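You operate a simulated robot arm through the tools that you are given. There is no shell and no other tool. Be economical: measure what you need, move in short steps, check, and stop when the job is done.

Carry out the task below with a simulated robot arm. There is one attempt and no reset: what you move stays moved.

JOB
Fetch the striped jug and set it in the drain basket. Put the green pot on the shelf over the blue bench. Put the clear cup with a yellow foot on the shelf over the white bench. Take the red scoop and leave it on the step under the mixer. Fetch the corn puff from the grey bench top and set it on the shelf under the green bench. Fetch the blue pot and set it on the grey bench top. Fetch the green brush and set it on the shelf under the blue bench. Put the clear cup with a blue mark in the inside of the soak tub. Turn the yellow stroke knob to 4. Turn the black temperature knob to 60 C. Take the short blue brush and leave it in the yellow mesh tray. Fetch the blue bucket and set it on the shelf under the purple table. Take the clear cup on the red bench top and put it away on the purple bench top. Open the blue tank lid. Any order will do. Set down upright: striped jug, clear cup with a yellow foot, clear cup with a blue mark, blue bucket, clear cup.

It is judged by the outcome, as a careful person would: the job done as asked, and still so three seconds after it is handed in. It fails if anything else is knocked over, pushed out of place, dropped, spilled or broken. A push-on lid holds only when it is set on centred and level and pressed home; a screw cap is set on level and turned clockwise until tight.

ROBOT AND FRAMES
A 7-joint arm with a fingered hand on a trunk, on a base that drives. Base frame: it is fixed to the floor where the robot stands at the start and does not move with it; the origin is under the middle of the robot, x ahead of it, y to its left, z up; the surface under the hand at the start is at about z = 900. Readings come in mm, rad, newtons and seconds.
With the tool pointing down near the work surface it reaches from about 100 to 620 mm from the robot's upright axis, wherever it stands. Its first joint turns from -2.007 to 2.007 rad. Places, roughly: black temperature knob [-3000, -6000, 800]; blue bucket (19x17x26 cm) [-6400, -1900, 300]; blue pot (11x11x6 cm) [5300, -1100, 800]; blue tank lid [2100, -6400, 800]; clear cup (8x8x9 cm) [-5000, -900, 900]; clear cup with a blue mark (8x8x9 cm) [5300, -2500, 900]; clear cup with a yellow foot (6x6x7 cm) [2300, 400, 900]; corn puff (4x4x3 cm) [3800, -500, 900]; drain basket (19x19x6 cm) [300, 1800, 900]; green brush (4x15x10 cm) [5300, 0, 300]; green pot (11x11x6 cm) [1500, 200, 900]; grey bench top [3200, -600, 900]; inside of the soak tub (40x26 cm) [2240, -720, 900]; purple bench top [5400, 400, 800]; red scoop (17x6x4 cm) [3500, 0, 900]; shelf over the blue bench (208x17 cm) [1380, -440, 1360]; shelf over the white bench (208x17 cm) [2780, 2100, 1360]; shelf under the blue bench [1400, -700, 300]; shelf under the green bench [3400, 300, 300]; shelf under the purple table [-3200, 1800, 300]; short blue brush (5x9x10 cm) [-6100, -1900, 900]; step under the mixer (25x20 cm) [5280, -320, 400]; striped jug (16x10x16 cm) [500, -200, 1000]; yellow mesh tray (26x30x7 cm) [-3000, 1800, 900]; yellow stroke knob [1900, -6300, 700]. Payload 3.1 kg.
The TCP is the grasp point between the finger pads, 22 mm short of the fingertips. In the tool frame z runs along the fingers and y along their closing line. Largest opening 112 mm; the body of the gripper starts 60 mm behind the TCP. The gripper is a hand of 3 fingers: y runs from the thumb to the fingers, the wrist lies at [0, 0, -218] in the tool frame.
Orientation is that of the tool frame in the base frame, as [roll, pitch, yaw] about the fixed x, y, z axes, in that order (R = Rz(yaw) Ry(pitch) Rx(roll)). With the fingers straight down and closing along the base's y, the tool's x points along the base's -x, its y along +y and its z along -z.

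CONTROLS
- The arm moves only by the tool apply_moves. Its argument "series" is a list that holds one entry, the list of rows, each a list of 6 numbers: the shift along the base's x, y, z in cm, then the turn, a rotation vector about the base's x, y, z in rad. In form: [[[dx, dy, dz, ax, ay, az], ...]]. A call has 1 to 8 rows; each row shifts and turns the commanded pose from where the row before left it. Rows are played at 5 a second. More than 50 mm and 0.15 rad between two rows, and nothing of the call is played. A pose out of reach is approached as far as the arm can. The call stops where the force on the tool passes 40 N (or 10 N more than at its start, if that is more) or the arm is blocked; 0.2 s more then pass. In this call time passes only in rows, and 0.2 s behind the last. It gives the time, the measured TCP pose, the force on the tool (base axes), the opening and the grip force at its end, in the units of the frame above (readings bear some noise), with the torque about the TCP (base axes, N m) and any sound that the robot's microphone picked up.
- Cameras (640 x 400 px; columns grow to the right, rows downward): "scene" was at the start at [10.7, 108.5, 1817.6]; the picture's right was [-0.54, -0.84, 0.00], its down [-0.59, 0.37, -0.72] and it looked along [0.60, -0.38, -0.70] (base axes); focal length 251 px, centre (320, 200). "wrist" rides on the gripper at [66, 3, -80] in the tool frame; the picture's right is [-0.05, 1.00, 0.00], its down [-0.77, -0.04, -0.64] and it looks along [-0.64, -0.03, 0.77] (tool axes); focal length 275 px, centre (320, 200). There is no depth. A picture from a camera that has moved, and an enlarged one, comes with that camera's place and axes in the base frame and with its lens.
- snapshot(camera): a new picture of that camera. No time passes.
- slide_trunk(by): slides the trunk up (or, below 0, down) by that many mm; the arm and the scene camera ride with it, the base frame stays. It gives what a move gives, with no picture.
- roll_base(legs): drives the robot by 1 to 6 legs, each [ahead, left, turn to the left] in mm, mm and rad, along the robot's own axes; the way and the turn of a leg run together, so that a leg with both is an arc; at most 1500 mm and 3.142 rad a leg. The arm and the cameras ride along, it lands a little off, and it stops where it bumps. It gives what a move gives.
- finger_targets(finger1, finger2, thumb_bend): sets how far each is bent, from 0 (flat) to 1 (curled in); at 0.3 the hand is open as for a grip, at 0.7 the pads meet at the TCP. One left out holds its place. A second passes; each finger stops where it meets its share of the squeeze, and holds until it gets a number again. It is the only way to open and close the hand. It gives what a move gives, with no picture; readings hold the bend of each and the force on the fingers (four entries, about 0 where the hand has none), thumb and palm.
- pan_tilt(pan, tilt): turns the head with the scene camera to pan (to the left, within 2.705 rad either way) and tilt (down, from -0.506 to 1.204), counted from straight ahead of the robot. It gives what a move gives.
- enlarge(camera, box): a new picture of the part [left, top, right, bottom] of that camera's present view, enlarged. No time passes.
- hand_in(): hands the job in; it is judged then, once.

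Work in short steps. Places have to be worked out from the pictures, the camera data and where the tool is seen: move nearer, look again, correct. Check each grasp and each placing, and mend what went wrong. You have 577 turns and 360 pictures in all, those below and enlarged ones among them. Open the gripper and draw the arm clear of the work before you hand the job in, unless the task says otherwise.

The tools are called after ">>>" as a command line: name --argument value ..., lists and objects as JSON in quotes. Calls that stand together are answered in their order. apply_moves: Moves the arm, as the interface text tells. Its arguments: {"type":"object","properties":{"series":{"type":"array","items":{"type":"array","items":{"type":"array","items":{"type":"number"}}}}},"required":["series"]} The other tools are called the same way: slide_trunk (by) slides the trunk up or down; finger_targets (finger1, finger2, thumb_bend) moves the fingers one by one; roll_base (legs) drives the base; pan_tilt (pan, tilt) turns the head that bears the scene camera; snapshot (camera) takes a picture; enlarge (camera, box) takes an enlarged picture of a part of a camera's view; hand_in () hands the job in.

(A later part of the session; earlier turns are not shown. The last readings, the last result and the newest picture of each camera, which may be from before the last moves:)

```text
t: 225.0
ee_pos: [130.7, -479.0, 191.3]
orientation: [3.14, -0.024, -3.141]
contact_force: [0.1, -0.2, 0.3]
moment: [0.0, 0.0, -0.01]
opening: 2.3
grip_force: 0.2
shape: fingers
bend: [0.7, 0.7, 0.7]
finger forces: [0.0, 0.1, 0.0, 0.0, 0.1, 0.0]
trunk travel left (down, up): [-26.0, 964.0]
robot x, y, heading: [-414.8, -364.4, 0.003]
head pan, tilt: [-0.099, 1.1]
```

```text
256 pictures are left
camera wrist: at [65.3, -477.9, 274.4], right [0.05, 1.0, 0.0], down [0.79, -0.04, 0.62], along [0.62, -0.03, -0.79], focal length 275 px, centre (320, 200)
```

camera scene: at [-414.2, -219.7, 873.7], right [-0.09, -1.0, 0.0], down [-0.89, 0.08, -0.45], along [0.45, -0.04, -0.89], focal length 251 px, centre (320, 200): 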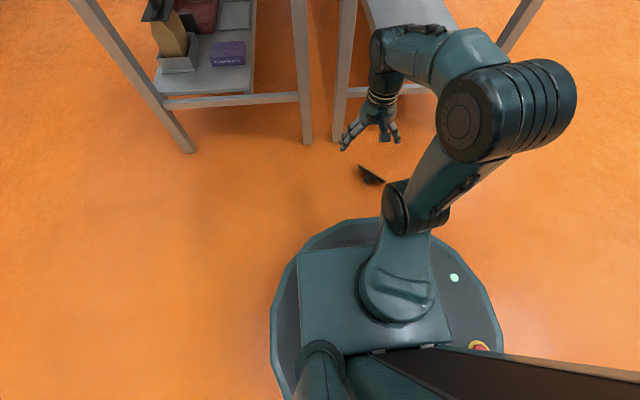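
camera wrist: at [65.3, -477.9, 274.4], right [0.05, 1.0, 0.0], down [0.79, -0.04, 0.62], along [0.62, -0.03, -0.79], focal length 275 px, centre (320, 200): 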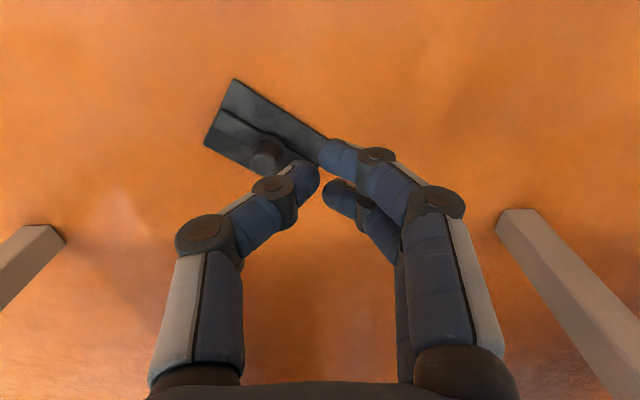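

The lid now lies flat, knob up, at ≈(191,-535), long axis at ~53°. Open, align the hand across it and approach the knob.

>>> finger_targets --finger1 0.45 --finger2 0.45 --thumb_bend 0.45

>>> apply_moves --series '[[[0.8, -0.8, 0, 0, 0.012, 0.133], [0.8, -0.8, 0, 0, 0.012, 0.133], [0.8, -0.8, 0, 0, 0, 0.133], [0.8, -0.8, 0, 0, 0, 0.133], [0.8, -0.8, 0, 0, 0, 0.133], [0.8, -0.8, 0, 0, 0, 0.133], [0.8, -0.8, -1, 0, 0, 0.133]]]'

>>> snapshot --camera "wrist"

```text
t: 226.0
ee_pos: [130.1, -480.4, 189.9]
orientation: [3.141, -0.025, -3.141]
contact_force: [0.1, 0.4, 0.8]
moment: [0.01, -0.01, 0.02]
opening: 68.9
grip_force: 0.0
shape: fingers
bend: [0.45, 0.45, 0.45]
finger forces: [0.0, 0.0, 0.0, 0.0, 0.0, 0.0]
trunk travel left (down, up): [-26.0, 964.0]
robot x, y, heading: [-419.0, -365.4, 0.014]
head pan, tilt: [-0.099, 1.1]
```

```text
t: 227.6
ee_pos: [188.3, -535.7, 178.6]
orientation: [3.139, -0.048, -2.208]
contact_force: [0.3, -0.2, 0.1]
moment: [0.01, 0.02, -0.01]
opening: 68.8
grip_force: 0.1
shape: fingers
bend: [0.45, 0.45, 0.45]
finger forces: [0.0, 0.0, 0.1, 0.0, 0.1, 0.1]
trunk travel left (down, up): [-26.0, 964.0]
robot x, y, heading: [-416.2, -363.0, 0.004]
head pan, tilt: [-0.099, 1.1]
```

```text
255 pictures are left
camera wrist: at [147.6, -584.7, 264.3], right [-0.78, 0.63, 0.0], down [0.51, 0.62, 0.6], along [0.38, 0.46, -0.8], focal length 275 px, centre (320, 200)
```

wrist: 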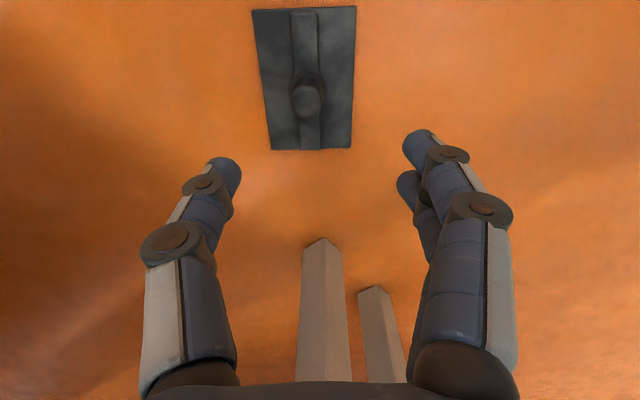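

>>> apply_moves --series '[[[0.6, -0.9, 0, 0.0385, -0.0286, 0.03], [0, 0, -4, 0, 0, 0], [0, 0, -3, 0, 0, 0]]]'

>>> snapshot --camera "wrist"

```text
t: 228.4
ee_pos: [194.1, -546.0, 110.0]
orientation: [3.139, 0.002, -2.18]
contact_force: [-0.6, 0.1, -0.2]
moment: [0.04, 0.02, 0.03]
opening: 68.7
grip_force: 0.1
shape: fingers
bend: [0.45, 0.45, 0.45]
finger forces: [0.1, 0.0, 0.1, 0.1, 0.0, 0.0]
trunk travel left (down, up): [-26.0, 964.0]
robot x, y, heading: [-416.2, -361.8, 0.007]
head pan, tilt: [-0.099, 1.1]
```

```text
254 pictures are left
camera wrist: at [152.2, -599.3, 191.8], right [-0.79, 0.61, 0.0], down [0.47, 0.61, 0.64], along [0.39, 0.5, -0.77], focal length 275 px, centre (320, 200)
```

wrist: 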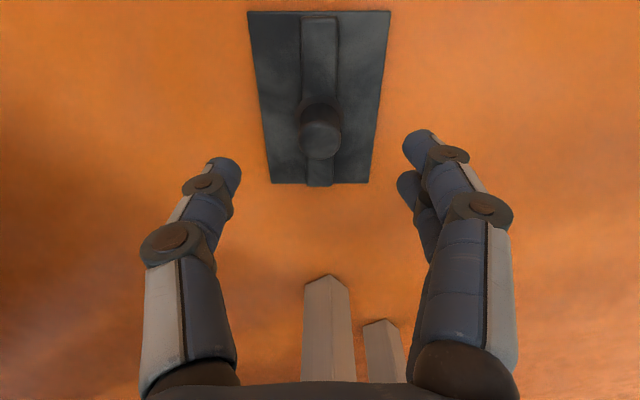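

Knob lies right under the TCP. Descend and grip it.

>>> apply_moves --series '[[[0, 0, -3, 0, 0, 0], [0, 0, -2, 0, 0, 0], [0, 0, -1.6, 0, 0, 0]]]'

>>> finger_targets --finger1 0.75 --finger2 0.75 --thumb_bend 0.75

>>> apply_moves --series '[[[0, 0, 2, 0, 0, 0], [0, 0, 4, 0, 0, 0], [0, 0, 4, 0, 0, 0], [0, 0, 4, 0, 0, 0], [0, 0, 4, 0, 0, 0]]]'

>>> snapshot --camera "wrist"

```text
t: 229.2
ee_pos: [183.8, -542.7, 47.7]
orientation: [3.14, -0.001, -2.182]
contact_force: [-0.3, 0.2, -0.6]
moment: [-0.03, -0.03, 0.0]
opening: 68.8
grip_force: 0.1
shape: fingers
bend: [0.45, 0.45, 0.45]
finger forces: [0.1, 0.0, 0.1, 0.0, 0.1, 0.1]
out of reach, approached as far as the arm can: row 2, 3
trunk travel left (down, up): [-26.0, 964.0]
robot x, y, heading: [-421.4, -365.2, 0.0]
head pan, tilt: [-0.099, 1.1]
```

```text
t: 230.2
ee_pos: [183.8, -542.0, 46.4]
orientation: [3.141, 0.001, -2.179]
contact_force: [0.4, 0.4, -0.6]
moment: [0.01, 0.01, -0.02]
opening: 0.2
grip_force: 0.1
shape: fingers
bend: [0.74, 0.74, 0.73]
finger forces: [0.1, 0.0, 0.0, 0.0, 0.0, 0.0]
trunk travel left (down, up): [-26.0, 964.0]
robot x, y, heading: [-419.9, -365.6, 0.003]
head pan, tilt: [-0.099, 1.1]
```

```text
t: 231.4
ee_pos: [183.5, -541.9, 226.8]
orientation: [3.138, -0.001, -2.179]
contact_force: [0.6, 1.1, 0.1]
moment: [0.01, 0.0, 0.0]
opening: 0.1
grip_force: 0.1
shape: fingers
bend: [0.74, 0.74, 0.73]
finger forces: [0.0, 0.0, 0.0, 0.0, 0.0, 0.0]
trunk travel left (down, up): [-26.0, 964.0]
robot x, y, heading: [-416.3, -365.3, 0.01]
head pan, tilt: [-0.099, 1.1]
```

```text
253 pictures are left
camera wrist: at [142.1, -594.0, 308.8], right [-0.79, 0.61, 0.0], down [0.47, 0.61, 0.64], along [0.39, 0.5, -0.77], focal length 275 px, centre (320, 200)
```

wrist: 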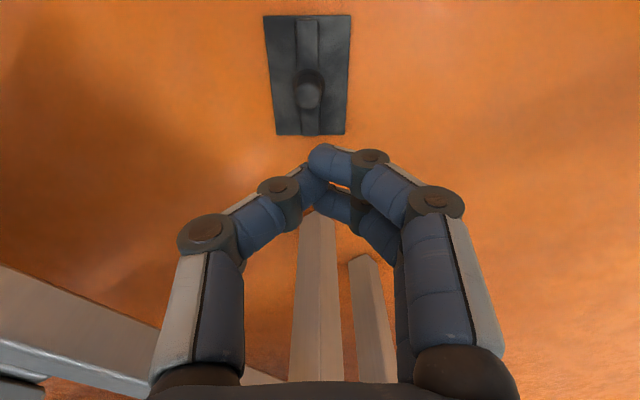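

That was just out of reach. Bring the base closer, re-aim.

>>> roll_base --legs '[[80, -100, 0]]'

>>> finger_targets --finger1 0.45 --finger2 0.45 --thumb_bend 0.45

>>> apply_moves --series '[[[-2.4, 3.2, -1, 0, 0, 0], [-2.4, 3.2, -1, 0, 0, 0], [-2, 3.0, -1, 0, 0, 0]]]'

>>> snapshot --camera "wrist"

```text
t: 232.6
ee_pos: [262.8, -639.4, 227.9]
orientation: [3.14, 0.0, -2.179]
contact_force: [-0.4, -0.6, -0.4]
moment: [0.02, 0.0, -0.02]
opening: 0.0
grip_force: 0.1
shape: fingers
bend: [0.74, 0.74, 0.73]
finger forces: [0.0, 0.0, 0.1, 0.1, 0.0, 0.0]
trunk travel left (down, up): [-26.0, 964.0]
robot x, y, heading: [-336.8, -467.4, 0.006]
head pan, tilt: [-0.099, 1.1]
```

```text
t: 233.6
ee_pos: [264.3, -639.0, 226.0]
orientation: [3.139, -0.001, -2.178]
contact_force: [0.6, -0.2, 0.2]
moment: [0.02, -0.02, 0.02]
opening: 68.7
grip_force: 0.0
shape: fingers
bend: [0.45, 0.45, 0.45]
finger forces: [0.0, 0.0, 0.1, 0.0, 0.1, 0.1]
trunk travel left (down, up): [-26.0, 964.0]
robot x, y, heading: [-338.2, -464.4, 0.006]
head pan, tilt: [-0.099, 1.1]
```

```text
t: 234.4
ee_pos: [193.3, -545.2, 196.4]
orientation: [3.141, -0.001, -2.182]
contact_force: [-0.6, 0.2, 0.7]
moment: [0.0, -0.01, 0.01]
opening: 68.9
grip_force: 0.0
shape: fingers
bend: [0.45, 0.45, 0.45]
finger forces: [0.1, 0.0, 0.0, 0.0, 0.1, 0.0]
trunk travel left (down, up): [-26.0, 964.0]
robot x, y, heading: [-341.2, -465.2, 0.003]
head pan, tilt: [-0.099, 1.1]
```

```text
252 pictures are left
camera wrist: at [151.9, -599.3, 278.6], right [-0.79, 0.61, 0.0], down [0.47, 0.61, 0.64], along [0.39, 0.5, -0.77], focal length 275 px, centre (320, 200)
```

wrist: 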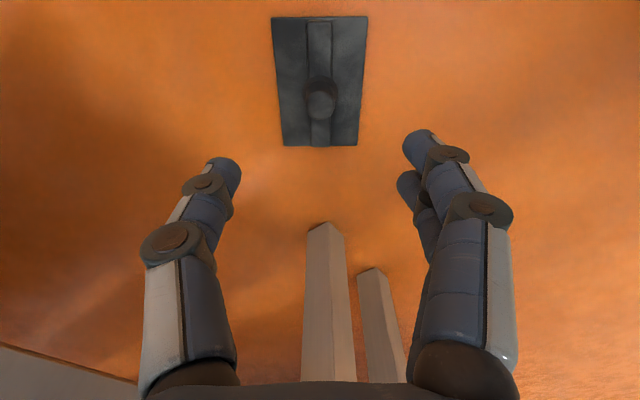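

>>> apply_moves --series '[[[0.2, 0.2, -4, 0, 0, 0], [0, 0, -4, 0, 0, 0], [0, 0, -2.5, 0, 0, 0]]]'

>>> snapshot --camera "wrist"

```text
t: 235.2
ee_pos: [195.9, -545.0, 90.6]
orientation: [3.14, 0.0, -2.179]
contact_force: [-0.5, 0.3, 0.4]
moment: [-0.02, -0.03, -0.01]
opening: 68.8
grip_force: 0.1
shape: fingers
bend: [0.45, 0.45, 0.45]
finger forces: [0.1, 0.0, 0.1, 0.0, 0.0, 0.0]
trunk travel left (down, up): [-26.0, 964.0]
robot x, y, heading: [-335.6, -464.6, 0.01]
head pan, tilt: [-0.099, 1.1]
```

```text
251 pictures are left
camera wrist: at [154.8, -598.4, 173.0], right [-0.79, 0.61, 0.0], down [0.47, 0.61, 0.64], along [0.39, 0.5, -0.77], focal length 275 px, centre (320, 200)
```

wrist: 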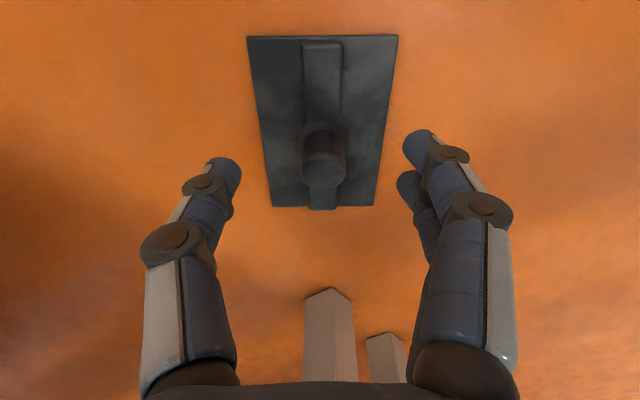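

Knob base at (196,-546), top z≈69. Descend to z≈48 and grip.

>>> apply_moves --series '[[[0, -0.1, -3, 0, 0, 0], [0, 0, -1.2, 0, 0, 0]]]'

>>> finger_targets --finger1 0.75 --finger2 0.75 --thumb_bend 0.75

>>> apply_moves --series '[[[0, 0, 2, 0, 0, 0], [0, 0, 4, 0, 0, 0], [0, 0, 4, 0, 0, 0], [0, 0, 4, 0, 0, 0], [0, 0, 4, 0, 0, 0]]]'

>>> snapshot --camera "wrist"

```text
t: 235.8
ee_pos: [196.9, -545.7, 49.6]
orientation: [3.138, 0.0, -2.181]
contact_force: [-0.2, 0.0, -0.6]
moment: [0.04, -0.02, -0.02]
opening: 68.8
grip_force: 0.0
shape: fingers
bend: [0.45, 0.45, 0.45]
finger forces: [0.0, 0.0, 0.0, 0.1, 0.1, 0.0]
trunk travel left (down, up): [-26.0, 964.0]
robot x, y, heading: [-339.9, -464.5, 0.01]
head pan, tilt: [-0.099, 1.1]
```

```text
t: 236.8
ee_pos: [196.5, -544.7, 50.5]
orientation: [3.139, 0.001, -2.18]
contact_force: [0.4, -0.4, -0.4]
moment: [0.0, -0.02, -0.02]
opening: 0.0
grip_force: 0.0
shape: fingers
bend: [0.74, 0.74, 0.73]
finger forces: [0.0, 0.1, 0.1, 0.0, 0.0, 0.0]
trunk travel left (down, up): [-26.0, 964.0]
robot x, y, heading: [-338.5, -465.4, 0.005]
head pan, tilt: [-0.099, 1.1]
```

```text
t: 238.0
ee_pos: [199.1, -547.6, 229.8]
orientation: [3.139, -0.003, -2.181]
contact_force: [-0.7, 0.2, -0.2]
moment: [-0.02, -0.02, 0.0]
opening: 0.3
grip_force: 0.1
shape: fingers
bend: [0.74, 0.74, 0.73]
finger forces: [0.0, 0.0, 0.0, 0.1, 0.0, 0.0]
trunk travel left (down, up): [-26.0, 964.0]
robot x, y, heading: [-335.8, -461.9, 0.007]
head pan, tilt: [-0.099, 1.1]
```

```text
250 pictures are left
camera wrist: at [157.4, -600.0, 312.0], right [-0.79, 0.61, 0.0], down [0.47, 0.61, 0.64], along [0.39, 0.5, -0.77], focal length 275 px, centre (320, 200)
```

wrist: 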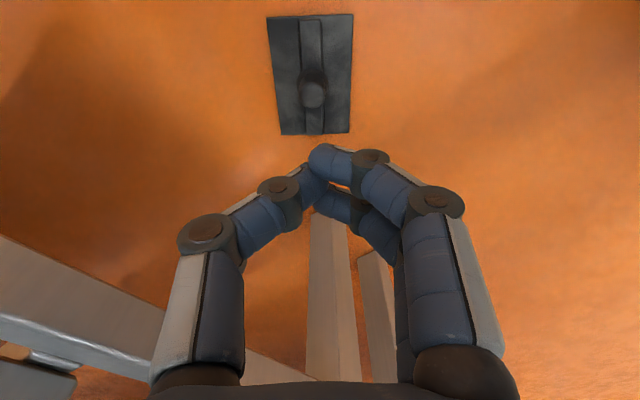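

The pads missed by ~13 mm: recomputed, the knob is at (203,-534), z 15–51. Re-aim.

>>> finger_targets --finger1 0.45 --finger2 0.45 --thumb_bend 0.45

>>> apply_moves --series '[[[0.6, 1.4, -4, 0, 0, 0], [0, 0, -4, 0, 0, 0], [0, 0, -4, 0, 0, 0], [0, 0, -4, 0, 0, 0], [0, 0, -2.8, 0, 0, 0]]]'

>>> finger_targets --finger1 0.75 --finger2 0.75 --thumb_bend 0.75

>>> snapshot --camera "wrist"

```text
t: 239.0
ee_pos: [198.4, -545.8, 228.9]
orientation: [3.14, 0.001, -2.181]
contact_force: [0.0, -0.5, -0.9]
moment: [0.01, -0.04, -0.01]
opening: 68.9
grip_force: 0.2
shape: fingers
bend: [0.45, 0.45, 0.45]
finger forces: [0.0, 0.1, 0.0, 0.1, 0.0, 0.0]
trunk travel left (down, up): [-26.0, 964.0]
robot x, y, heading: [-338.4, -460.7, 0.008]
head pan, tilt: [-0.099, 1.1]
```

```text
t: 240.2
ee_pos: [202.5, -530.3, 40.8]
orientation: [3.141, 0.001, -2.181]
contact_force: [0.4, 0.7, 0.2]
moment: [-0.02, 0.0, -0.02]
opening: 69.0
grip_force: 0.0
shape: fingers
bend: [0.45, 0.45, 0.45]
finger forces: [0.1, 0.1, 0.0, 0.0, 0.0, 0.1]
trunk travel left (down, up): [-26.0, 964.0]
robot x, y, heading: [-338.8, -465.1, 0.01]
head pan, tilt: [-0.099, 1.1]
```

```text
t: 241.2
ee_pos: [203.6, -531.4, 41.5]
orientation: [3.139, 0.0, -2.179]
contact_force: [0.1, -0.1, -0.8]
moment: [0.01, -0.05, -0.01]
opening: 3.1
grip_force: 10.3
shape: fingers
bend: [0.75, 0.68, 0.68]
finger forces: [0.5, 9.5, 0.1, 0.1, 10.6, 0.0]
trunk travel left (down, up): [-26.0, 964.0]
robot x, y, heading: [-338.5, -460.0, 0.004]
head pan, tilt: [-0.099, 1.1]
```

```text
249 pictures are left
camera wrist: at [162.1, -583.9, 123.0], right [-0.79, 0.61, 0.0], down [0.47, 0.61, 0.64], along [0.39, 0.5, -0.77], focal length 275 px, centre (320, 200)
```

wrist: 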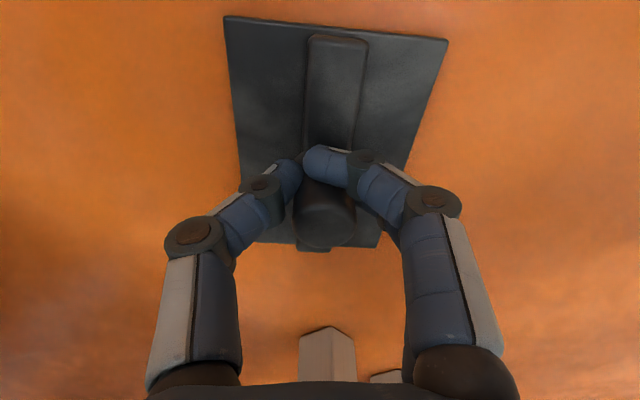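

Still ~10 mm short along the lid's long axis; shift and close again.

>>> finger_targets --finger1 0.5 --finger2 0.5 --thumb_bend 0.5

>>> apply_moves --series '[[[0.65, 0.85, 0, 0, 0, 0]]]'

>>> finger_targets --finger1 0.75 --finger2 0.75 --thumb_bend 0.75

>>> apply_moves --series '[[[0, 0, 1, 0, 0, 0], [0, 0, 2, 0, 0, 0], [0, 0, 4, 0, 0, 0], [0, 0, 4, 0, 0, 0]]]'

>>> snapshot --camera "wrist"

```text
t: 242.2
ee_pos: [203.8, -530.6, 40.6]
orientation: [3.14, -0.001, -2.18]
contact_force: [-0.3, -0.3, 0.1]
moment: [0.0, 0.01, 0.0]
opening: 54.8
grip_force: 0.0
shape: fingers
bend: [0.5, 0.5, 0.5]
finger forces: [0.0, 0.0, 0.1, 0.0, 0.1, 0.0]
trunk travel left (down, up): [-26.0, 964.0]
robot x, y, heading: [-336.3, -465.6, 0.009]
head pan, tilt: [-0.099, 1.1]
```

```text
t: 242.6
ee_pos: [208.9, -521.9, 42.3]
orientation: [3.138, -0.003, -2.18]
contact_force: [-0.1, -0.3, 0.0]
moment: [-0.03, -0.03, -0.01]
opening: 54.6
grip_force: 0.0
shape: fingers
bend: [0.5, 0.5, 0.5]
finger forces: [0.0, 0.0, 0.0, 0.0, 0.1, 0.0]
trunk travel left (down, up): [-26.0, 964.0]
robot x, y, heading: [-338.8, -463.7, 0.002]
head pan, tilt: [-0.099, 1.1]
```

```text
t: 243.6
ee_pos: [210.6, -522.1, 41.3]
orientation: [3.141, 0.0, -2.18]
contact_force: [0.1, 0.0, 0.6]
moment: [-0.03, -0.01, 0.02]
opening: 18.5
grip_force: 15.0
shape: fingers
bend: [0.7, 0.71, 0.66]
finger forces: [8.8, 7.3, 0.0, 0.1, 14.5, 0.0]
trunk travel left (down, up): [-26.0, 964.0]
robot x, y, heading: [-342.1, -459.4, 0.002]
head pan, tilt: [-0.099, 1.1]
```

```text
t: 244.6
ee_pos: [207.9, -523.2, 151.2]
orientation: [3.14, 0.0, -2.182]
contact_force: [-1.1, 0.5, -0.9]
moment: [0.03, 0.06, 0.01]
opening: 18.3
grip_force: 15.0
shape: fingers
bend: [0.71, 0.71, 0.66]
finger forces: [8.8, 7.4, 0.0, 0.1, 14.6, 0.0]
trunk travel left (down, up): [-26.0, 964.0]
robot x, y, heading: [-341.2, -462.7, 0.006]
head pan, tilt: [-0.099, 1.1]
```

```text
248 pictures are left
camera wrist: at [166.1, -576.8, 234.2], right [-0.79, 0.61, 0.0], down [0.47, 0.61, 0.64], along [0.39, 0.5, -0.77], focal length 275 px, centre (320, 200)
```

wrist: 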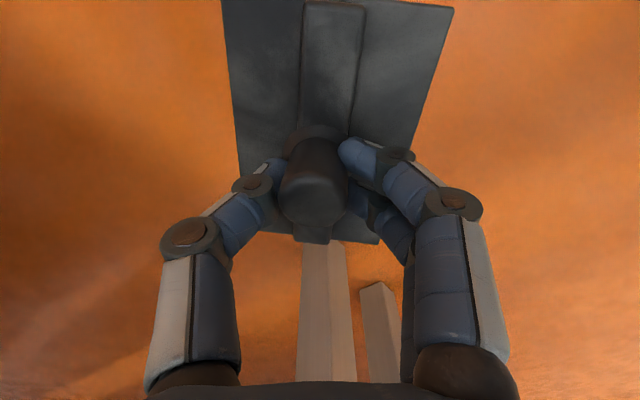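

The lid is firmly held by its knob, level. Back off, raise the trunk, and bring it to the box, turning the hand back to nominal yaw.

>>> roll_base --legs '[[-150, 0, 0], [0, 269, 0]]'

>>> slide_trunk --by 400

>>> slide_trunk --by 400

>>> slide_trunk --by 160

>>> apply_moves --series '[[[-2.1, 0.7, 0.8, 0, 0, -0.137], [-2.1, 0.7, 0.8, 0, 0, -0.137], [-2.1, 0.7, 0.8, 0, 0, -0.137], [-2.1, 0.7, 0.8, 0, 0, -0.137], [-2.1, 0.7, 0.8, 0, 0, -0.137], [-2.1, 0.7, 0.8, 0, 0, -0.137], [-2.1, 0.7, 0.8, 0, 0, -0.137]]]'

>>> snapshot --camera "wrist"

```text
t: 247.5
ee_pos: [58.3, -249.7, 151.6]
orientation: [3.139, 0.001, -2.176]
contact_force: [-0.1, -0.4, -0.4]
moment: [-0.05, -0.02, -0.01]
opening: 18.5
grip_force: 15.5
shape: fingers
bend: [0.71, 0.71, 0.66]
finger forces: [8.9, 7.5, 0.0, 0.0, 14.7, 0.0]
trunk travel left (down, up): [-26.0, 964.0]
robot x, y, heading: [-484.7, -195.2, 0.007]
head pan, tilt: [-0.099, 1.1]
```

```text
t: 251.3
ee_pos: [59.5, -249.3, 551.7]
orientation: [3.14, -0.001, -2.177]
contact_force: [0.4, 0.1, -0.1]
moment: [-0.01, 0.01, 0.0]
opening: 18.4
grip_force: 15.6
shape: fingers
bend: [0.71, 0.71, 0.66]
finger forces: [8.9, 7.4, 0.0, 0.0, 14.6, 0.0]
trunk travel left (down, up): [-426.0, 564.0]
robot x, y, heading: [-485.4, -194.3, 0.009]
head pan, tilt: [-0.099, 1.1]
```

```text
t: 255.2
ee_pos: [57.9, -250.3, 950.8]
orientation: [3.139, 0.001, -2.175]
contact_force: [-0.6, 0.6, -1.0]
moment: [0.02, -0.02, -0.01]
opening: 18.5
grip_force: 15.4
shape: fingers
bend: [0.71, 0.71, 0.66]
finger forces: [8.9, 7.5, 0.0, 0.1, 14.5, 0.1]
trunk travel left (down, up): [-826.0, 164.0]
robot x, y, heading: [-488.9, -192.3, 0.008]
head pan, tilt: [-0.099, 1.1]
```

```text
t: 257.0
ee_pos: [57.8, -248.8, 1111.2]
orientation: [3.14, -0.001, -2.175]
contact_force: [0.1, 0.0, -0.3]
moment: [0.02, -0.01, 0.0]
opening: 18.5
grip_force: 15.8
shape: fingers
bend: [0.71, 0.71, 0.66]
finger forces: [9.0, 7.6, 0.0, 0.0, 14.6, 0.0]
trunk travel left (down, up): [-986.0, 4.0]
robot x, y, heading: [-488.7, -193.0, 0.013]
head pan, tilt: [-0.099, 1.1]
```

```text
t: 258.6
ee_pos: [-88.2, -198.8, 1167.0]
orientation: [3.139, 0.001, -3.138]
contact_force: [-0.4, 0.7, 0.2]
moment: [-0.03, 0.0, -0.01]
opening: 18.1
grip_force: 15.5
shape: fingers
bend: [0.71, 0.71, 0.66]
finger forces: [9.2, 7.8, 0.0, 0.0, 14.5, 0.0]
trunk travel left (down, up): [-986.0, 4.0]
robot x, y, heading: [-487.8, -194.8, 0.012]
head pan, tilt: [-0.099, 1.1]
```

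```text
247 pictures are left
camera wrist: at [-156.3, -197.8, 1249.9], right [0.04, 1.0, 0.0], down [0.77, -0.03, 0.64], along [0.63, -0.03, -0.77], focal length 275 px, centre (320, 200)
```

wrist: 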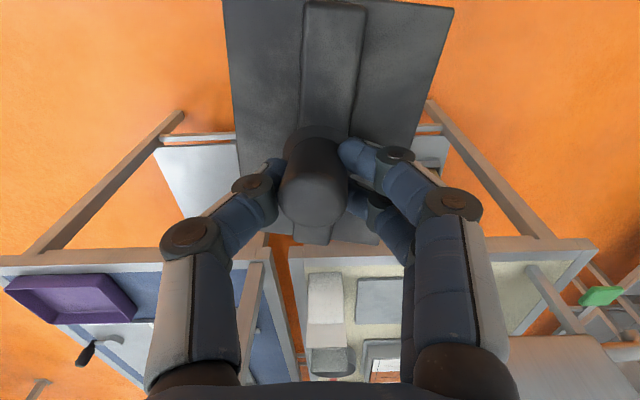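

Zoom to judge the lid's alignment with x.

>>> enlarge --camera "wrist" --box '[200, 0, 480, 260]'

```text
1.54 times, centred on (340, 130) of wrist
camera zoom: at [-156.3, -197.8, 1249.9], right [0.04, 1.0, 0.0], down [0.77, -0.03, 0.64], along [0.63, -0.03, -0.77], focal length 424 px, centre (289, 308)
```

zoom: 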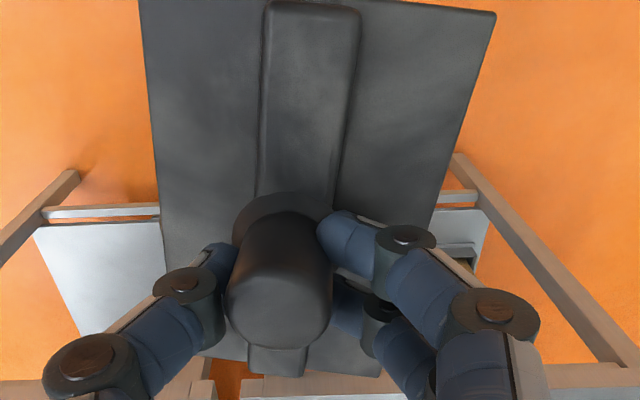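

Lid centre coincides with the TCP; it is rotated about -0.11 rad. Correct that and drive up to the box.

>>> apply_moves --series '[[[0, 0, 0, 0, 0, 0.11]]]'

>>> roll_base --legs '[[465, 0, -0.01]]'

>>> pan_tilt --pan -0.3 --tilt 0.95

>>> enlarge --camera "scene" --box '[260, 140, 400, 280]'

```text
t: 259.0
ee_pos: [-88.0, -200.6, 1168.3]
orientation: [3.14, -0.001, -3.025]
contact_force: [-0.8, -0.3, 0.3]
moment: [-0.03, 0.01, 0.0]
opening: 18.4
grip_force: 15.2
shape: fingers
bend: [0.71, 0.71, 0.66]
finger forces: [9.2, 7.9, 0.0, 0.0, 14.6, 0.0]
trunk travel left (down, up): [-986.0, 4.0]
robot x, y, heading: [-488.6, -196.1, 0.013]
head pan, tilt: [-0.099, 1.1]
```

```text
t: 261.8
ee_pos: [382.3, -197.1, 1168.3]
orientation: [3.138, -0.001, -3.028]
contact_force: [0.2, -0.6, -0.4]
moment: [-0.03, 0.02, 0.02]
opening: 18.4
grip_force: 15.7
shape: fingers
bend: [0.71, 0.71, 0.66]
finger forces: [9.2, 7.9, 0.0, 0.0, 14.6, 0.1]
trunk travel left (down, up): [-986.0, 4.0]
robot x, y, heading: [-18.8, -185.5, 0.009]
head pan, tilt: [-0.099, 1.1]
```

```text
t: 262.5
ee_pos: [381.6, -197.1, 1167.6]
orientation: [3.141, -0.002, -3.029]
contact_force: [1.0, -0.6, 0.3]
moment: [0.01, -0.03, 0.01]
opening: 18.6
grip_force: 15.5
shape: fingers
bend: [0.71, 0.71, 0.66]
finger forces: [9.2, 7.7, 0.1, 0.0, 14.6, 0.0]
trunk travel left (down, up): [-986.0, 4.0]
robot x, y, heading: [-13.3, -190.2, 0.008]
head pan, tilt: [-0.3, 0.949]
```

```text
2.86 times, centred on (330, 210) of scene
camera zoom: at [-6.6, -57.5, 1843.8], right [-0.29, -0.96, 0.0], down [-0.78, 0.23, -0.58], along [0.56, -0.17, -0.81], focal length 718 px, centre (291, 171)
```

zoom: 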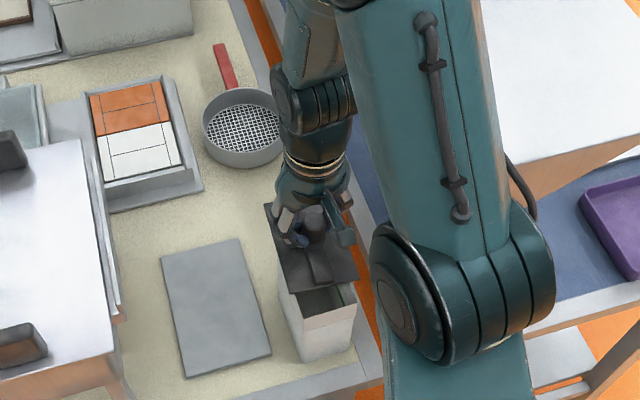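

Shift to (378.5,-205.5) and lower to just above the rim; check alignment.

>>> apply_moves --series '[[[-0.3, -0.85, -3, 0, 0, 0], [0, 0, -3, 0, 0, 0], [0, 0, -1, 0, 0, 0]]]'

>>> enlarge --camera "scene" --box '[290, 170, 370, 250]'

>>> snapshot --camera "wrist"

```text
t: 263.3
ee_pos: [377.6, -205.6, 1097.0]
orientation: [3.14, 0.001, -3.028]
contact_force: [-0.7, 0.4, 0.3]
moment: [0.0, 0.01, 0.02]
opening: 18.3
grip_force: 15.3
shape: fingers
bend: [0.71, 0.71, 0.66]
finger forces: [9.3, 8.0, 0.0, 0.1, 14.3, 0.1]
trunk travel left (down, up): [-986.0, 4.0]
robot x, y, heading: [-16.1, -190.9, 0.013]
head pan, tilt: [-0.3, 0.949]
```

```text
5.00 times, centred on (330, 210) of scene
camera zoom: at [-8.2, -57.2, 1843.9], right [-0.29, -0.96, 0.0], down [-0.78, 0.23, -0.58], along [0.56, -0.17, -0.81], focal length 1256 px, centre (270, 150)
```

zoom: 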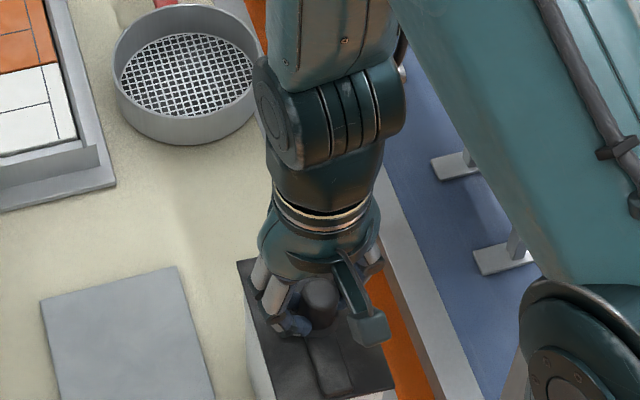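

```text
243 pictures are left
camera wrist: at [310.5, -210.9, 1179.4], right [-0.07, 1.0, 0.0], down [0.77, 0.05, 0.64], along [0.63, 0.04, -0.77], focal length 275 px, centre (320, 200)
```

wrist: 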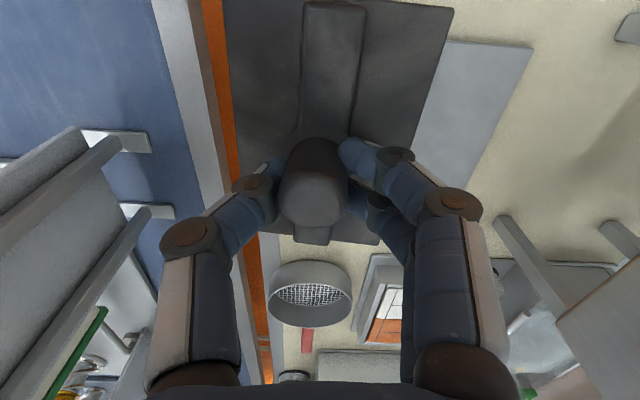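

Alignment looks good. Lower in small steps and press.

>>> apply_moves --series '[[[0.1, 0, -0.4, 0, 0, 0], [0, 0, -0.4, 0, 0, 0], [0, 0, -0.3, 0, 0, 0], [0, 0, -0.3, 0, 0, 0]]]'

>>> apply_moves --series '[[[0, 0, -0.3, 0, 0, 0], [0, 0, -0.3, 0, 0, 0]]]'

```text
t: 264.3
ee_pos: [379.9, -204.0, 1085.1]
orientation: [3.14, 0.006, -3.028]
contact_force: [7.7, 3.4, 34.6]
moment: [-0.02, -0.08, 0.02]
opening: 17.5
grip_force: 23.3
shape: fingers
bend: [0.73, 0.73, 0.69]
finger forces: [12.2, 14.3, 0.0, 0.0, 20.1, 0.0]
trunk travel left (down, up): [-986.0, 4.0]
robot x, y, heading: [-16.8, -189.5, 0.005]
head pan, tilt: [-0.3, 0.949]
heard: snap
```

```text
t: 264.8
ee_pos: [379.2, -204.0, 1081.7]
orientation: [3.139, 0.012, -3.028]
contact_force: [0.9, 3.1, 32.4]
moment: [0.07, 0.01, -0.04]
opening: 17.6
grip_force: 23.6
shape: fingers
bend: [0.74, 0.74, 0.69]
finger forces: [16.4, 12.9, 0.0, 0.0, 17.7, 0.0]
trunk travel left (down, up): [-986.0, 4.0]
robot x, y, heading: [-17.1, -188.2, 0.007]
head pan, tilt: [-0.3, 0.949]
stopped in row 2: the force on the tool passed its limit at 49 N (the readings are from after the stop); the commanded pose is now the measured one
```

A snap — the lid seated. Release and check.

>>> finger_targets --finger1 0.4 --finger2 0.4 --thumb_bend 0.4

>>> apply_moves --series '[[[0, 0, 2, 0, 0, 0], [0, 0, 4, 0, 0, 0], [0, 0, 4, 0, 0, 0], [0, 0, 4, 0, 0, 0], [-2, 0, 4, 0, 0, 0], [-4, 0, 2, 0, 0, 0]]]'

>>> snapshot --camera "wrist"

>>> enlarge --camera "scene" --box '[220, 120, 400, 280]'

```text
t: 265.8
ee_pos: [381.0, -205.7, 1080.4]
orientation: [3.14, 0.004, -3.027]
contact_force: [-0.8, -0.2, 2.1]
moment: [-0.03, -0.01, -0.02]
opening: 83.5
grip_force: 0.7
shape: fingers
bend: [0.4, 0.4, 0.4]
finger forces: [0.1, 0.0, 0.1, 0.1, 0.9, 0.0]
trunk travel left (down, up): [-986.0, 4.0]
robot x, y, heading: [-18.4, -187.0, 0.01]
head pan, tilt: [-0.3, 0.949]
```

```text
t: 267.2
ee_pos: [316.1, -206.1, 1281.0]
orientation: [3.139, 0.004, -3.03]
contact_force: [-0.3, -0.4, 0.2]
moment: [-0.01, -0.03, 0.0]
opening: 83.5
grip_force: 0.0
shape: fingers
bend: [0.4, 0.4, 0.4]
finger forces: [0.1, 0.0, 0.1, 0.0, 0.1, 0.0]
trunk travel left (down, up): [-986.0, 4.0]
robot x, y, heading: [-19.4, -188.3, 0.007]
head pan, tilt: [-0.3, 0.949]
```

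```text
242 pictures are left
camera wrist: at [249.3, -211.5, 1362.4], right [-0.07, 1.0, 0.0], down [0.77, 0.05, 0.64], along [0.64, 0.05, -0.77], focal length 275 px, centre (320, 200)
```

wrist: 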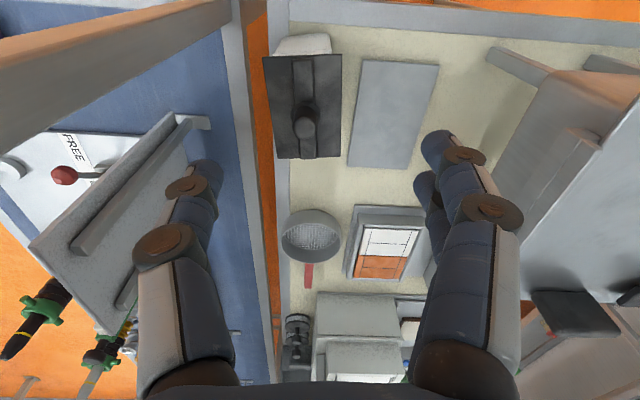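

```text
2.50 times, centred on (310, 200) of scene
camera zoom: at [-11.1, -58.8, 1844.0], right [-0.29, -0.96, 0.0], down [-0.78, 0.23, -0.58], along [0.56, -0.17, -0.81], focal length 628 px, centre (345, 200)
```

zoom: 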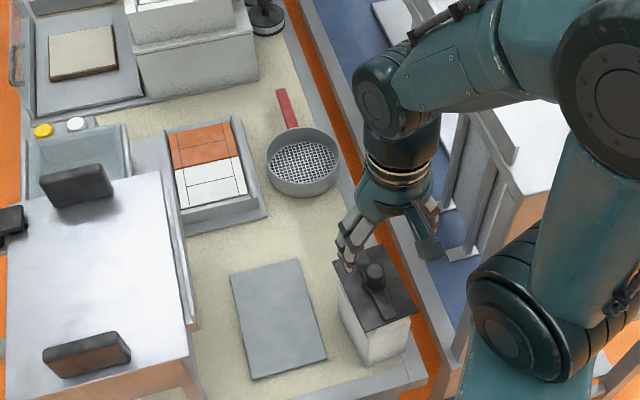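

Lid is on. The box appears rotated ~0.09 rad relative to its original alignment; I'll regrip the knob, lift slightly, and turn it back.

>>> apply_moves --series '[[[3.2, 0, -2, 0, 0, 0], [3.2, 0, -3, 0, 0, 0], [0, 0, -4, 0, 0, 0], [0, 0, -4, 0, 0, 0], [0, 0, -4, 0, 0, 0], [0, 0, -2.7, 0, 0, 0]]]'

>>> finger_targets --finger1 0.75 --finger2 0.75 --thumb_bend 0.75

>>> apply_moves --series '[[[0, 0, 0.8, 0, 0, 0], [0, 0, 0, 0, 0, -0.09], [0, -0.1, -0.4, 0, 0, 0], [0, 0, -0.3, 0, 0, 0]]]'

>>> finger_targets --finger1 0.4 --finger2 0.4 --thumb_bend 0.4

>>> apply_moves --series '[[[0, 0, 2, 0, 0, 0], [0, 0, 4, 0, 0, 0], [0, 0, 4, 0, 0, 0], [0, 0, 4, 0, 0, 0], [-2, 0, 4, 0, 0, 0], [-4, 0, 2, 0, 0, 0]]]'

>>> snapshot --camera "wrist"

```text
t: 268.6
ee_pos: [386.5, -205.4, 1083.6]
orientation: [3.137, 0.007, -3.029]
contact_force: [-0.1, 0.1, 0.5]
moment: [0.01, 0.03, 0.01]
opening: 83.6
grip_force: 0.1
shape: fingers
bend: [0.4, 0.4, 0.4]
finger forces: [0.1, 0.0, 0.0, 0.0, 0.0, 0.0]
trunk travel left (down, up): [-986.0, 4.0]
robot x, y, heading: [-17.9, -189.3, 0.008]
head pan, tilt: [-0.3, 0.949]
```

```text
t: 269.6
ee_pos: [386.5, -203.9, 1084.3]
orientation: [3.137, 0.004, -3.027]
contact_force: [-0.1, -0.7, 0.1]
moment: [-0.08, -0.03, -0.01]
opening: 17.5
grip_force: 13.6
shape: fingers
bend: [0.7, 0.72, 0.67]
finger forces: [6.8, 9.9, 0.0, 0.0, 10.7, 0.1]
trunk travel left (down, up): [-986.0, 4.0]
robot x, y, heading: [-16.6, -187.6, 0.015]
head pan, tilt: [-0.3, 0.949]
```

```text
t: 270.6
ee_pos: [384.1, -204.9, 1084.6]
orientation: [3.139, 0.007, -3.119]
contact_force: [-3.4, 1.7, 11.0]
moment: [-0.03, -0.03, 0.0]
opening: 15.3
grip_force: 17.3
shape: fingers
bend: [0.71, 0.73, 0.68]
finger forces: [7.1, 10.9, 0.0, 0.0, 16.5, 0.0]
trunk travel left (down, up): [-986.0, 4.0]
robot x, y, heading: [-18.9, -190.1, 0.013]
head pan, tilt: [-0.3, 0.949]
```

```text
t: 271.6
ee_pos: [384.4, -207.7, 1085.2]
orientation: [3.139, 0.008, -3.118]
contact_force: [-1.8, -3.6, 26.8]
moment: [0.75, -0.2, 0.02]
opening: 83.2
grip_force: 13.1
shape: fingers
bend: [0.4, 0.66, 0.4]
finger forces: [0.0, 26.5, 0.1, 0.1, 0.1, 0.1]
trunk travel left (down, up): [-986.0, 4.0]
robot x, y, heading: [-15.8, -190.0, 0.011]
head pan, tilt: [-0.3, 0.949]
```

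```text
t: 273.0
ee_pos: [320.8, -205.3, 1286.1]
orientation: [3.138, 0.005, -3.117]
contact_force: [-0.1, -0.6, -0.2]
moment: [0.01, -0.03, -0.02]
opening: 83.8
grip_force: 0.1
shape: fingers
bend: [0.4, 0.4, 0.4]
finger forces: [0.0, 0.0, 0.0, 0.0, 0.0, 0.0]
trunk travel left (down, up): [-986.0, 4.0]
robot x, y, heading: [-12.9, -190.1, 0.008]
head pan, tilt: [-0.3, 0.949]
```

```text
240 pictures are left
camera wrist: at [252.1, -205.7, 1368.0], right [0.02, 1.0, 0.0], down [0.77, -0.02, 0.64], along [0.64, -0.01, -0.77], focal length 275 px, centre (320, 200)
```

wrist: 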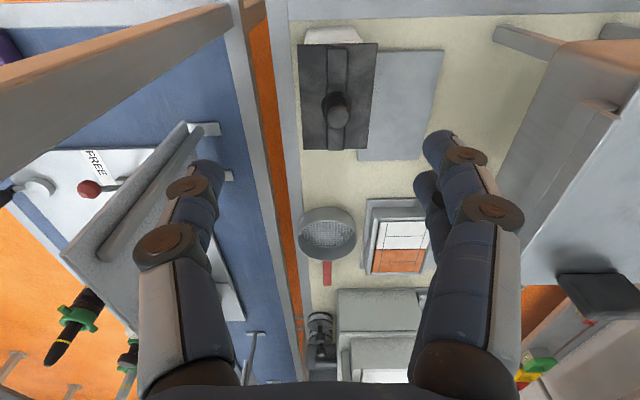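

A finger snagged during release and shifted the box. Look at it closely.

>>> enlarge --camera "scene" --box '[280, 150, 380, 270]'

>>> enlarge --camera "wrist" --box '[270, 0, 450, 180]'

```text
3.33 times, centred on (330, 210) of scene
camera zoom: at [-10.9, -58.6, 1844.0], right [-0.29, -0.96, 0.0], down [-0.78, 0.23, -0.58], along [0.56, -0.17, -0.81], focal length 837 px, centre (287, 167)
```

zoom: 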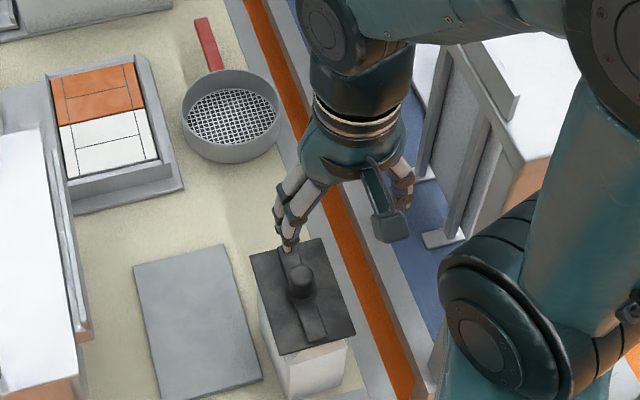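

```text
2.22 times, centred on (360, 90) of wrist
camera zoom: at [252.1, -205.7, 1368.0], right [0.02, 1.0, 0.0], down [0.77, -0.02, 0.64], along [0.64, -0.01, -0.77], focal length 612 px, centre (231, 444)
```

zoom: 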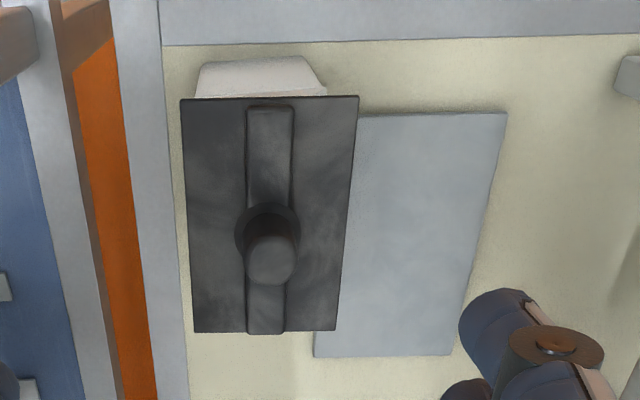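

The box is now square to the bench but ~20 mm too far in +y and ~12 mm in -x. I'll grip it across its short side (lid edges) and move it by (+12,-19) mm.

>>> finger_targets --finger1 0.22 --finger2 0.22 --thumb_bend 0.22

>>> apply_moves --series '[[[2.4, 0.9, -4, 0, 0, -0.02], [2.3, 0.9, -4, 0, 0, 0], [0, 0, -4, 0, 0, 0], [0, 0, -4, 0, 0, 0], [0, 0, -4, 0, 0, 0], [0, 0, -3.8, 0, 0, 0]]]'

>>> finger_targets --finger1 0.5 --finger2 0.5 --thumb_bend 0.5

>>> snapshot --camera "wrist"

```text
t: 274.0
ee_pos: [322.7, -205.1, 1285.1]
orientation: [3.137, 0.007, -3.116]
contact_force: [-0.9, -0.2, 0.2]
moment: [-0.02, 0.01, 0.01]
opening: 125.2
grip_force: 0.1
shape: fingers
bend: [0.22, 0.22, 0.22]
finger forces: [0.0, 0.0, 0.0, 0.0, 0.1, 0.0]
trunk travel left (down, up): [-986.0, 4.0]
robot x, y, heading: [-16.5, -190.1, 0.005]
head pan, tilt: [-0.3, 0.949]
```

```text
t: 275.4
ee_pos: [372.4, -186.5, 1046.4]
orientation: [3.139, 0.006, -3.138]
contact_force: [0.6, -0.4, -1.1]
moment: [-0.01, -0.03, -0.03]
opening: 125.7
grip_force: 0.0
shape: fingers
bend: [0.22, 0.22, 0.22]
finger forces: [0.0, 0.0, 0.0, 0.1, 0.1, 0.1]
trunk travel left (down, up): [-986.0, 4.0]
robot x, y, heading: [-14.6, -188.8, 0.005]
head pan, tilt: [-0.3, 0.949]
```

```text
t: 276.4
ee_pos: [372.2, -187.6, 1046.3]
orientation: [3.139, 0.008, -3.138]
contact_force: [0.2, -0.4, -0.8]
moment: [0.0, 0.0, 0.0]
opening: 76.6
grip_force: 14.4
shape: fingers
bend: [0.46, 0.46, 0.46]
finger forces: [7.2, 7.2, 0.0, 0.0, 14.4, 0.1]
trunk travel left (down, up): [-986.0, 4.0]
robot x, y, heading: [-16.6, -189.2, 0.003]
head pan, tilt: [-0.3, 0.949]
```

```text
237 pictures are left
camera wrist: at [304.6, -185.8, 1128.3], right [0.04, 1.0, 0.0], down [0.77, -0.03, 0.64], along [0.64, -0.03, -0.77], focal length 275 px, centre (320, 200)
```

wrist: 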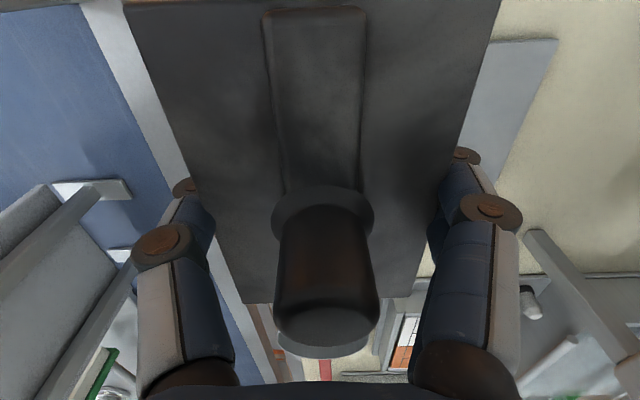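

Gripped symmetrically. Lift 5 mm, shift (+1.0,-1.9 cm), set down.

>>> apply_moves --series '[[[0, 0, 0.5, 0, 0, 0], [0.5, -1.0, 0, 0, 0, 0], [0.5, -0.9, 0, 0, 0, 0], [0, 0, -0.3, 0, 0, 0], [0, 0, -0.2, 0, 0, 0]]]'

>>> finger_targets --finger1 0.22 --finger2 0.22 --thumb_bend 0.22

>>> apply_moves --series '[[[0, 0, 2, 0, 0, 0], [0, 0, 4, 0, 0, 0], [0, 0, 4, 0, 0, 0], [0, 0, 4, 0, 0, 0], [0, 0, 4, 0, 0, 0], [-4, 0, 2, 0, 0, 0]]]'

>>> enlarge --camera "wrist" --box '[250, 0, 430, 180]'

```text
t: 277.6
ee_pos: [382.5, -207.8, 1046.3]
orientation: [3.136, 0.006, -3.138]
contact_force: [-0.4, -1.0, 0.1]
moment: [-0.01, -0.03, -0.02]
opening: 76.5
grip_force: 13.9
shape: fingers
bend: [0.46, 0.46, 0.46]
finger forces: [7.2, 7.1, 0.0, 0.0, 14.4, 0.0]
trunk travel left (down, up): [-986.0, 4.0]
robot x, y, heading: [-16.3, -188.9, 0.011]
head pan, tilt: [-0.3, 0.949]
```

```text
t: 278.6
ee_pos: [382.1, -207.6, 1046.9]
orientation: [3.14, 0.005, -3.138]
contact_force: [-0.5, 1.0, 0.9]
moment: [0.01, 0.01, 0.01]
opening: 125.4
grip_force: 0.1
shape: fingers
bend: [0.22, 0.22, 0.22]
finger forces: [0.0, 0.1, 0.0, 0.0, 0.0, 0.1]
trunk travel left (down, up): [-986.0, 4.0]
robot x, y, heading: [-17.4, -185.9, 0.008]
head pan, tilt: [-0.3, 0.949]
```

```text
t: 280.0
ee_pos: [338.9, -205.9, 1246.9]
orientation: [3.14, 0.005, -3.138]
contact_force: [-0.8, -0.4, 0.2]
moment: [0.03, -0.04, 0.02]
opening: 125.5
grip_force: 0.0
shape: fingers
bend: [0.22, 0.22, 0.22]
finger forces: [0.0, 0.0, 0.1, 0.0, 0.0, 0.0]
trunk travel left (down, up): [-986.0, 4.0]
robot x, y, heading: [-18.6, -184.5, 0.012]
head pan, tilt: [-0.3, 0.949]
```

```text
2.22 times, centred on (340, 90) of wrist
camera zoom: at [272.0, -204.5, 1328.5], right [0.04, 1.0, 0.0], down [0.77, -0.04, 0.64], along [0.64, -0.03, -0.77], focal length 612 px, centre (276, 444)
```

zoom: 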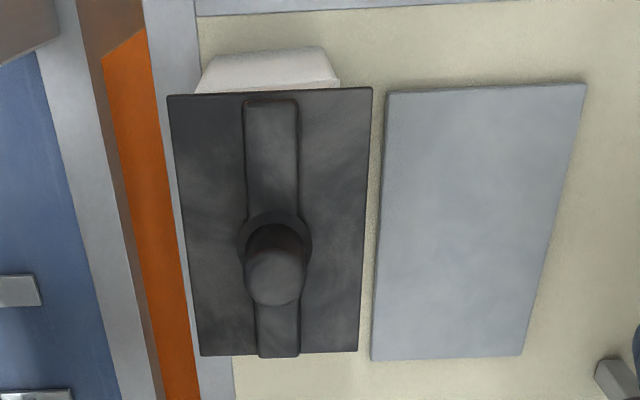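

The box is restored with its lid. Next: the green pot. Drive around to the aisle left of the bench, beside x≈1500, facing the bench.

>>> apply_moves --series '[[[-3, 0, 3, 0, 0, 0], [-3, 0, 3, 0, 0, 0], [-2, 0, 3, 0, 0, 0]]]'

>>> roll_base --legs '[[-440, 0, 0], [0, 850, 0], [1480, 0, 0], [480, 0, 0], [0, 0, -1.571]]'

>>> pan_tilt --pan 0.0 --tilt 0.9

>>> snapshot --camera "scene"

```text
t: 280.8
ee_pos: [261.0, -208.8, 1337.4]
orientation: [3.138, 0.006, -3.138]
contact_force: [0.2, 0.3, 0.8]
moment: [-0.01, 0.02, 0.04]
opening: 125.4
grip_force: 0.0
shape: fingers
bend: [0.22, 0.22, 0.22]
finger forces: [0.1, 0.1, 0.0, 0.1, 0.0, 0.0]
trunk travel left (down, up): [-986.0, 4.0]
robot x, y, heading: [-17.6, -188.9, 0.01]
head pan, tilt: [-0.3, 0.949]
```

```text
t: 300.8
ee_pos: [1469.3, 406.4, 1335.8]
orientation: [3.139, 0.004, 1.596]
contact_force: [0.7, -0.3, -0.2]
moment: [0.0, -0.02, 0.02]
opening: 125.3
grip_force: 0.0
shape: fingers
bend: [0.22, 0.22, 0.22]
finger forces: [0.0, 0.1, 0.0, 0.1, 0.0, 0.0]
trunk travel left (down, up): [-986.0, 4.0]
robot x, y, heading: [1483.5, 687.6, -1.543]
head pan, tilt: [-0.3, 0.949]
```

```text
t: 301.6
ee_pos: [1469.2, 407.4, 1335.2]
orientation: [3.138, 0.005, 1.595]
contact_force: [-1.3, -1.1, 0.4]
moment: [-0.02, 0.0, -0.01]
opening: 125.5
grip_force: 0.0
shape: fingers
bend: [0.22, 0.22, 0.22]
finger forces: [0.0, 0.0, 0.1, 0.0, 0.1, 0.0]
trunk travel left (down, up): [-986.0, 4.0]
robot x, y, heading: [1483.6, 689.3, -1.544]
head pan, tilt: [0.0, 0.901]
```

```text
235 pictures are left
camera scene: at [1636.9, 675.0, 1847.5], right [-1.0, -0.03, 0.0], down [-0.02, 0.78, -0.62], along [0.02, -0.62, -0.78], focal length 251 px, centre (320, 200)
```

scene: 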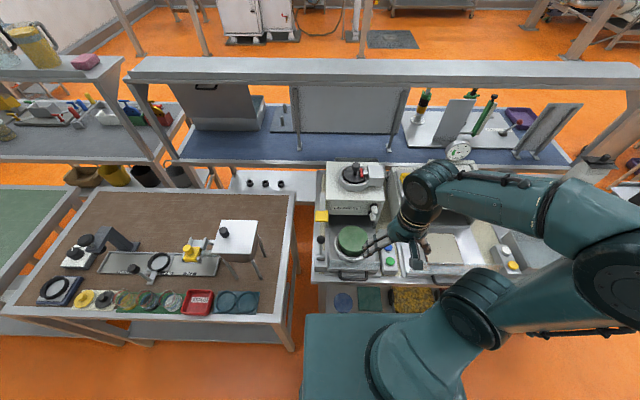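

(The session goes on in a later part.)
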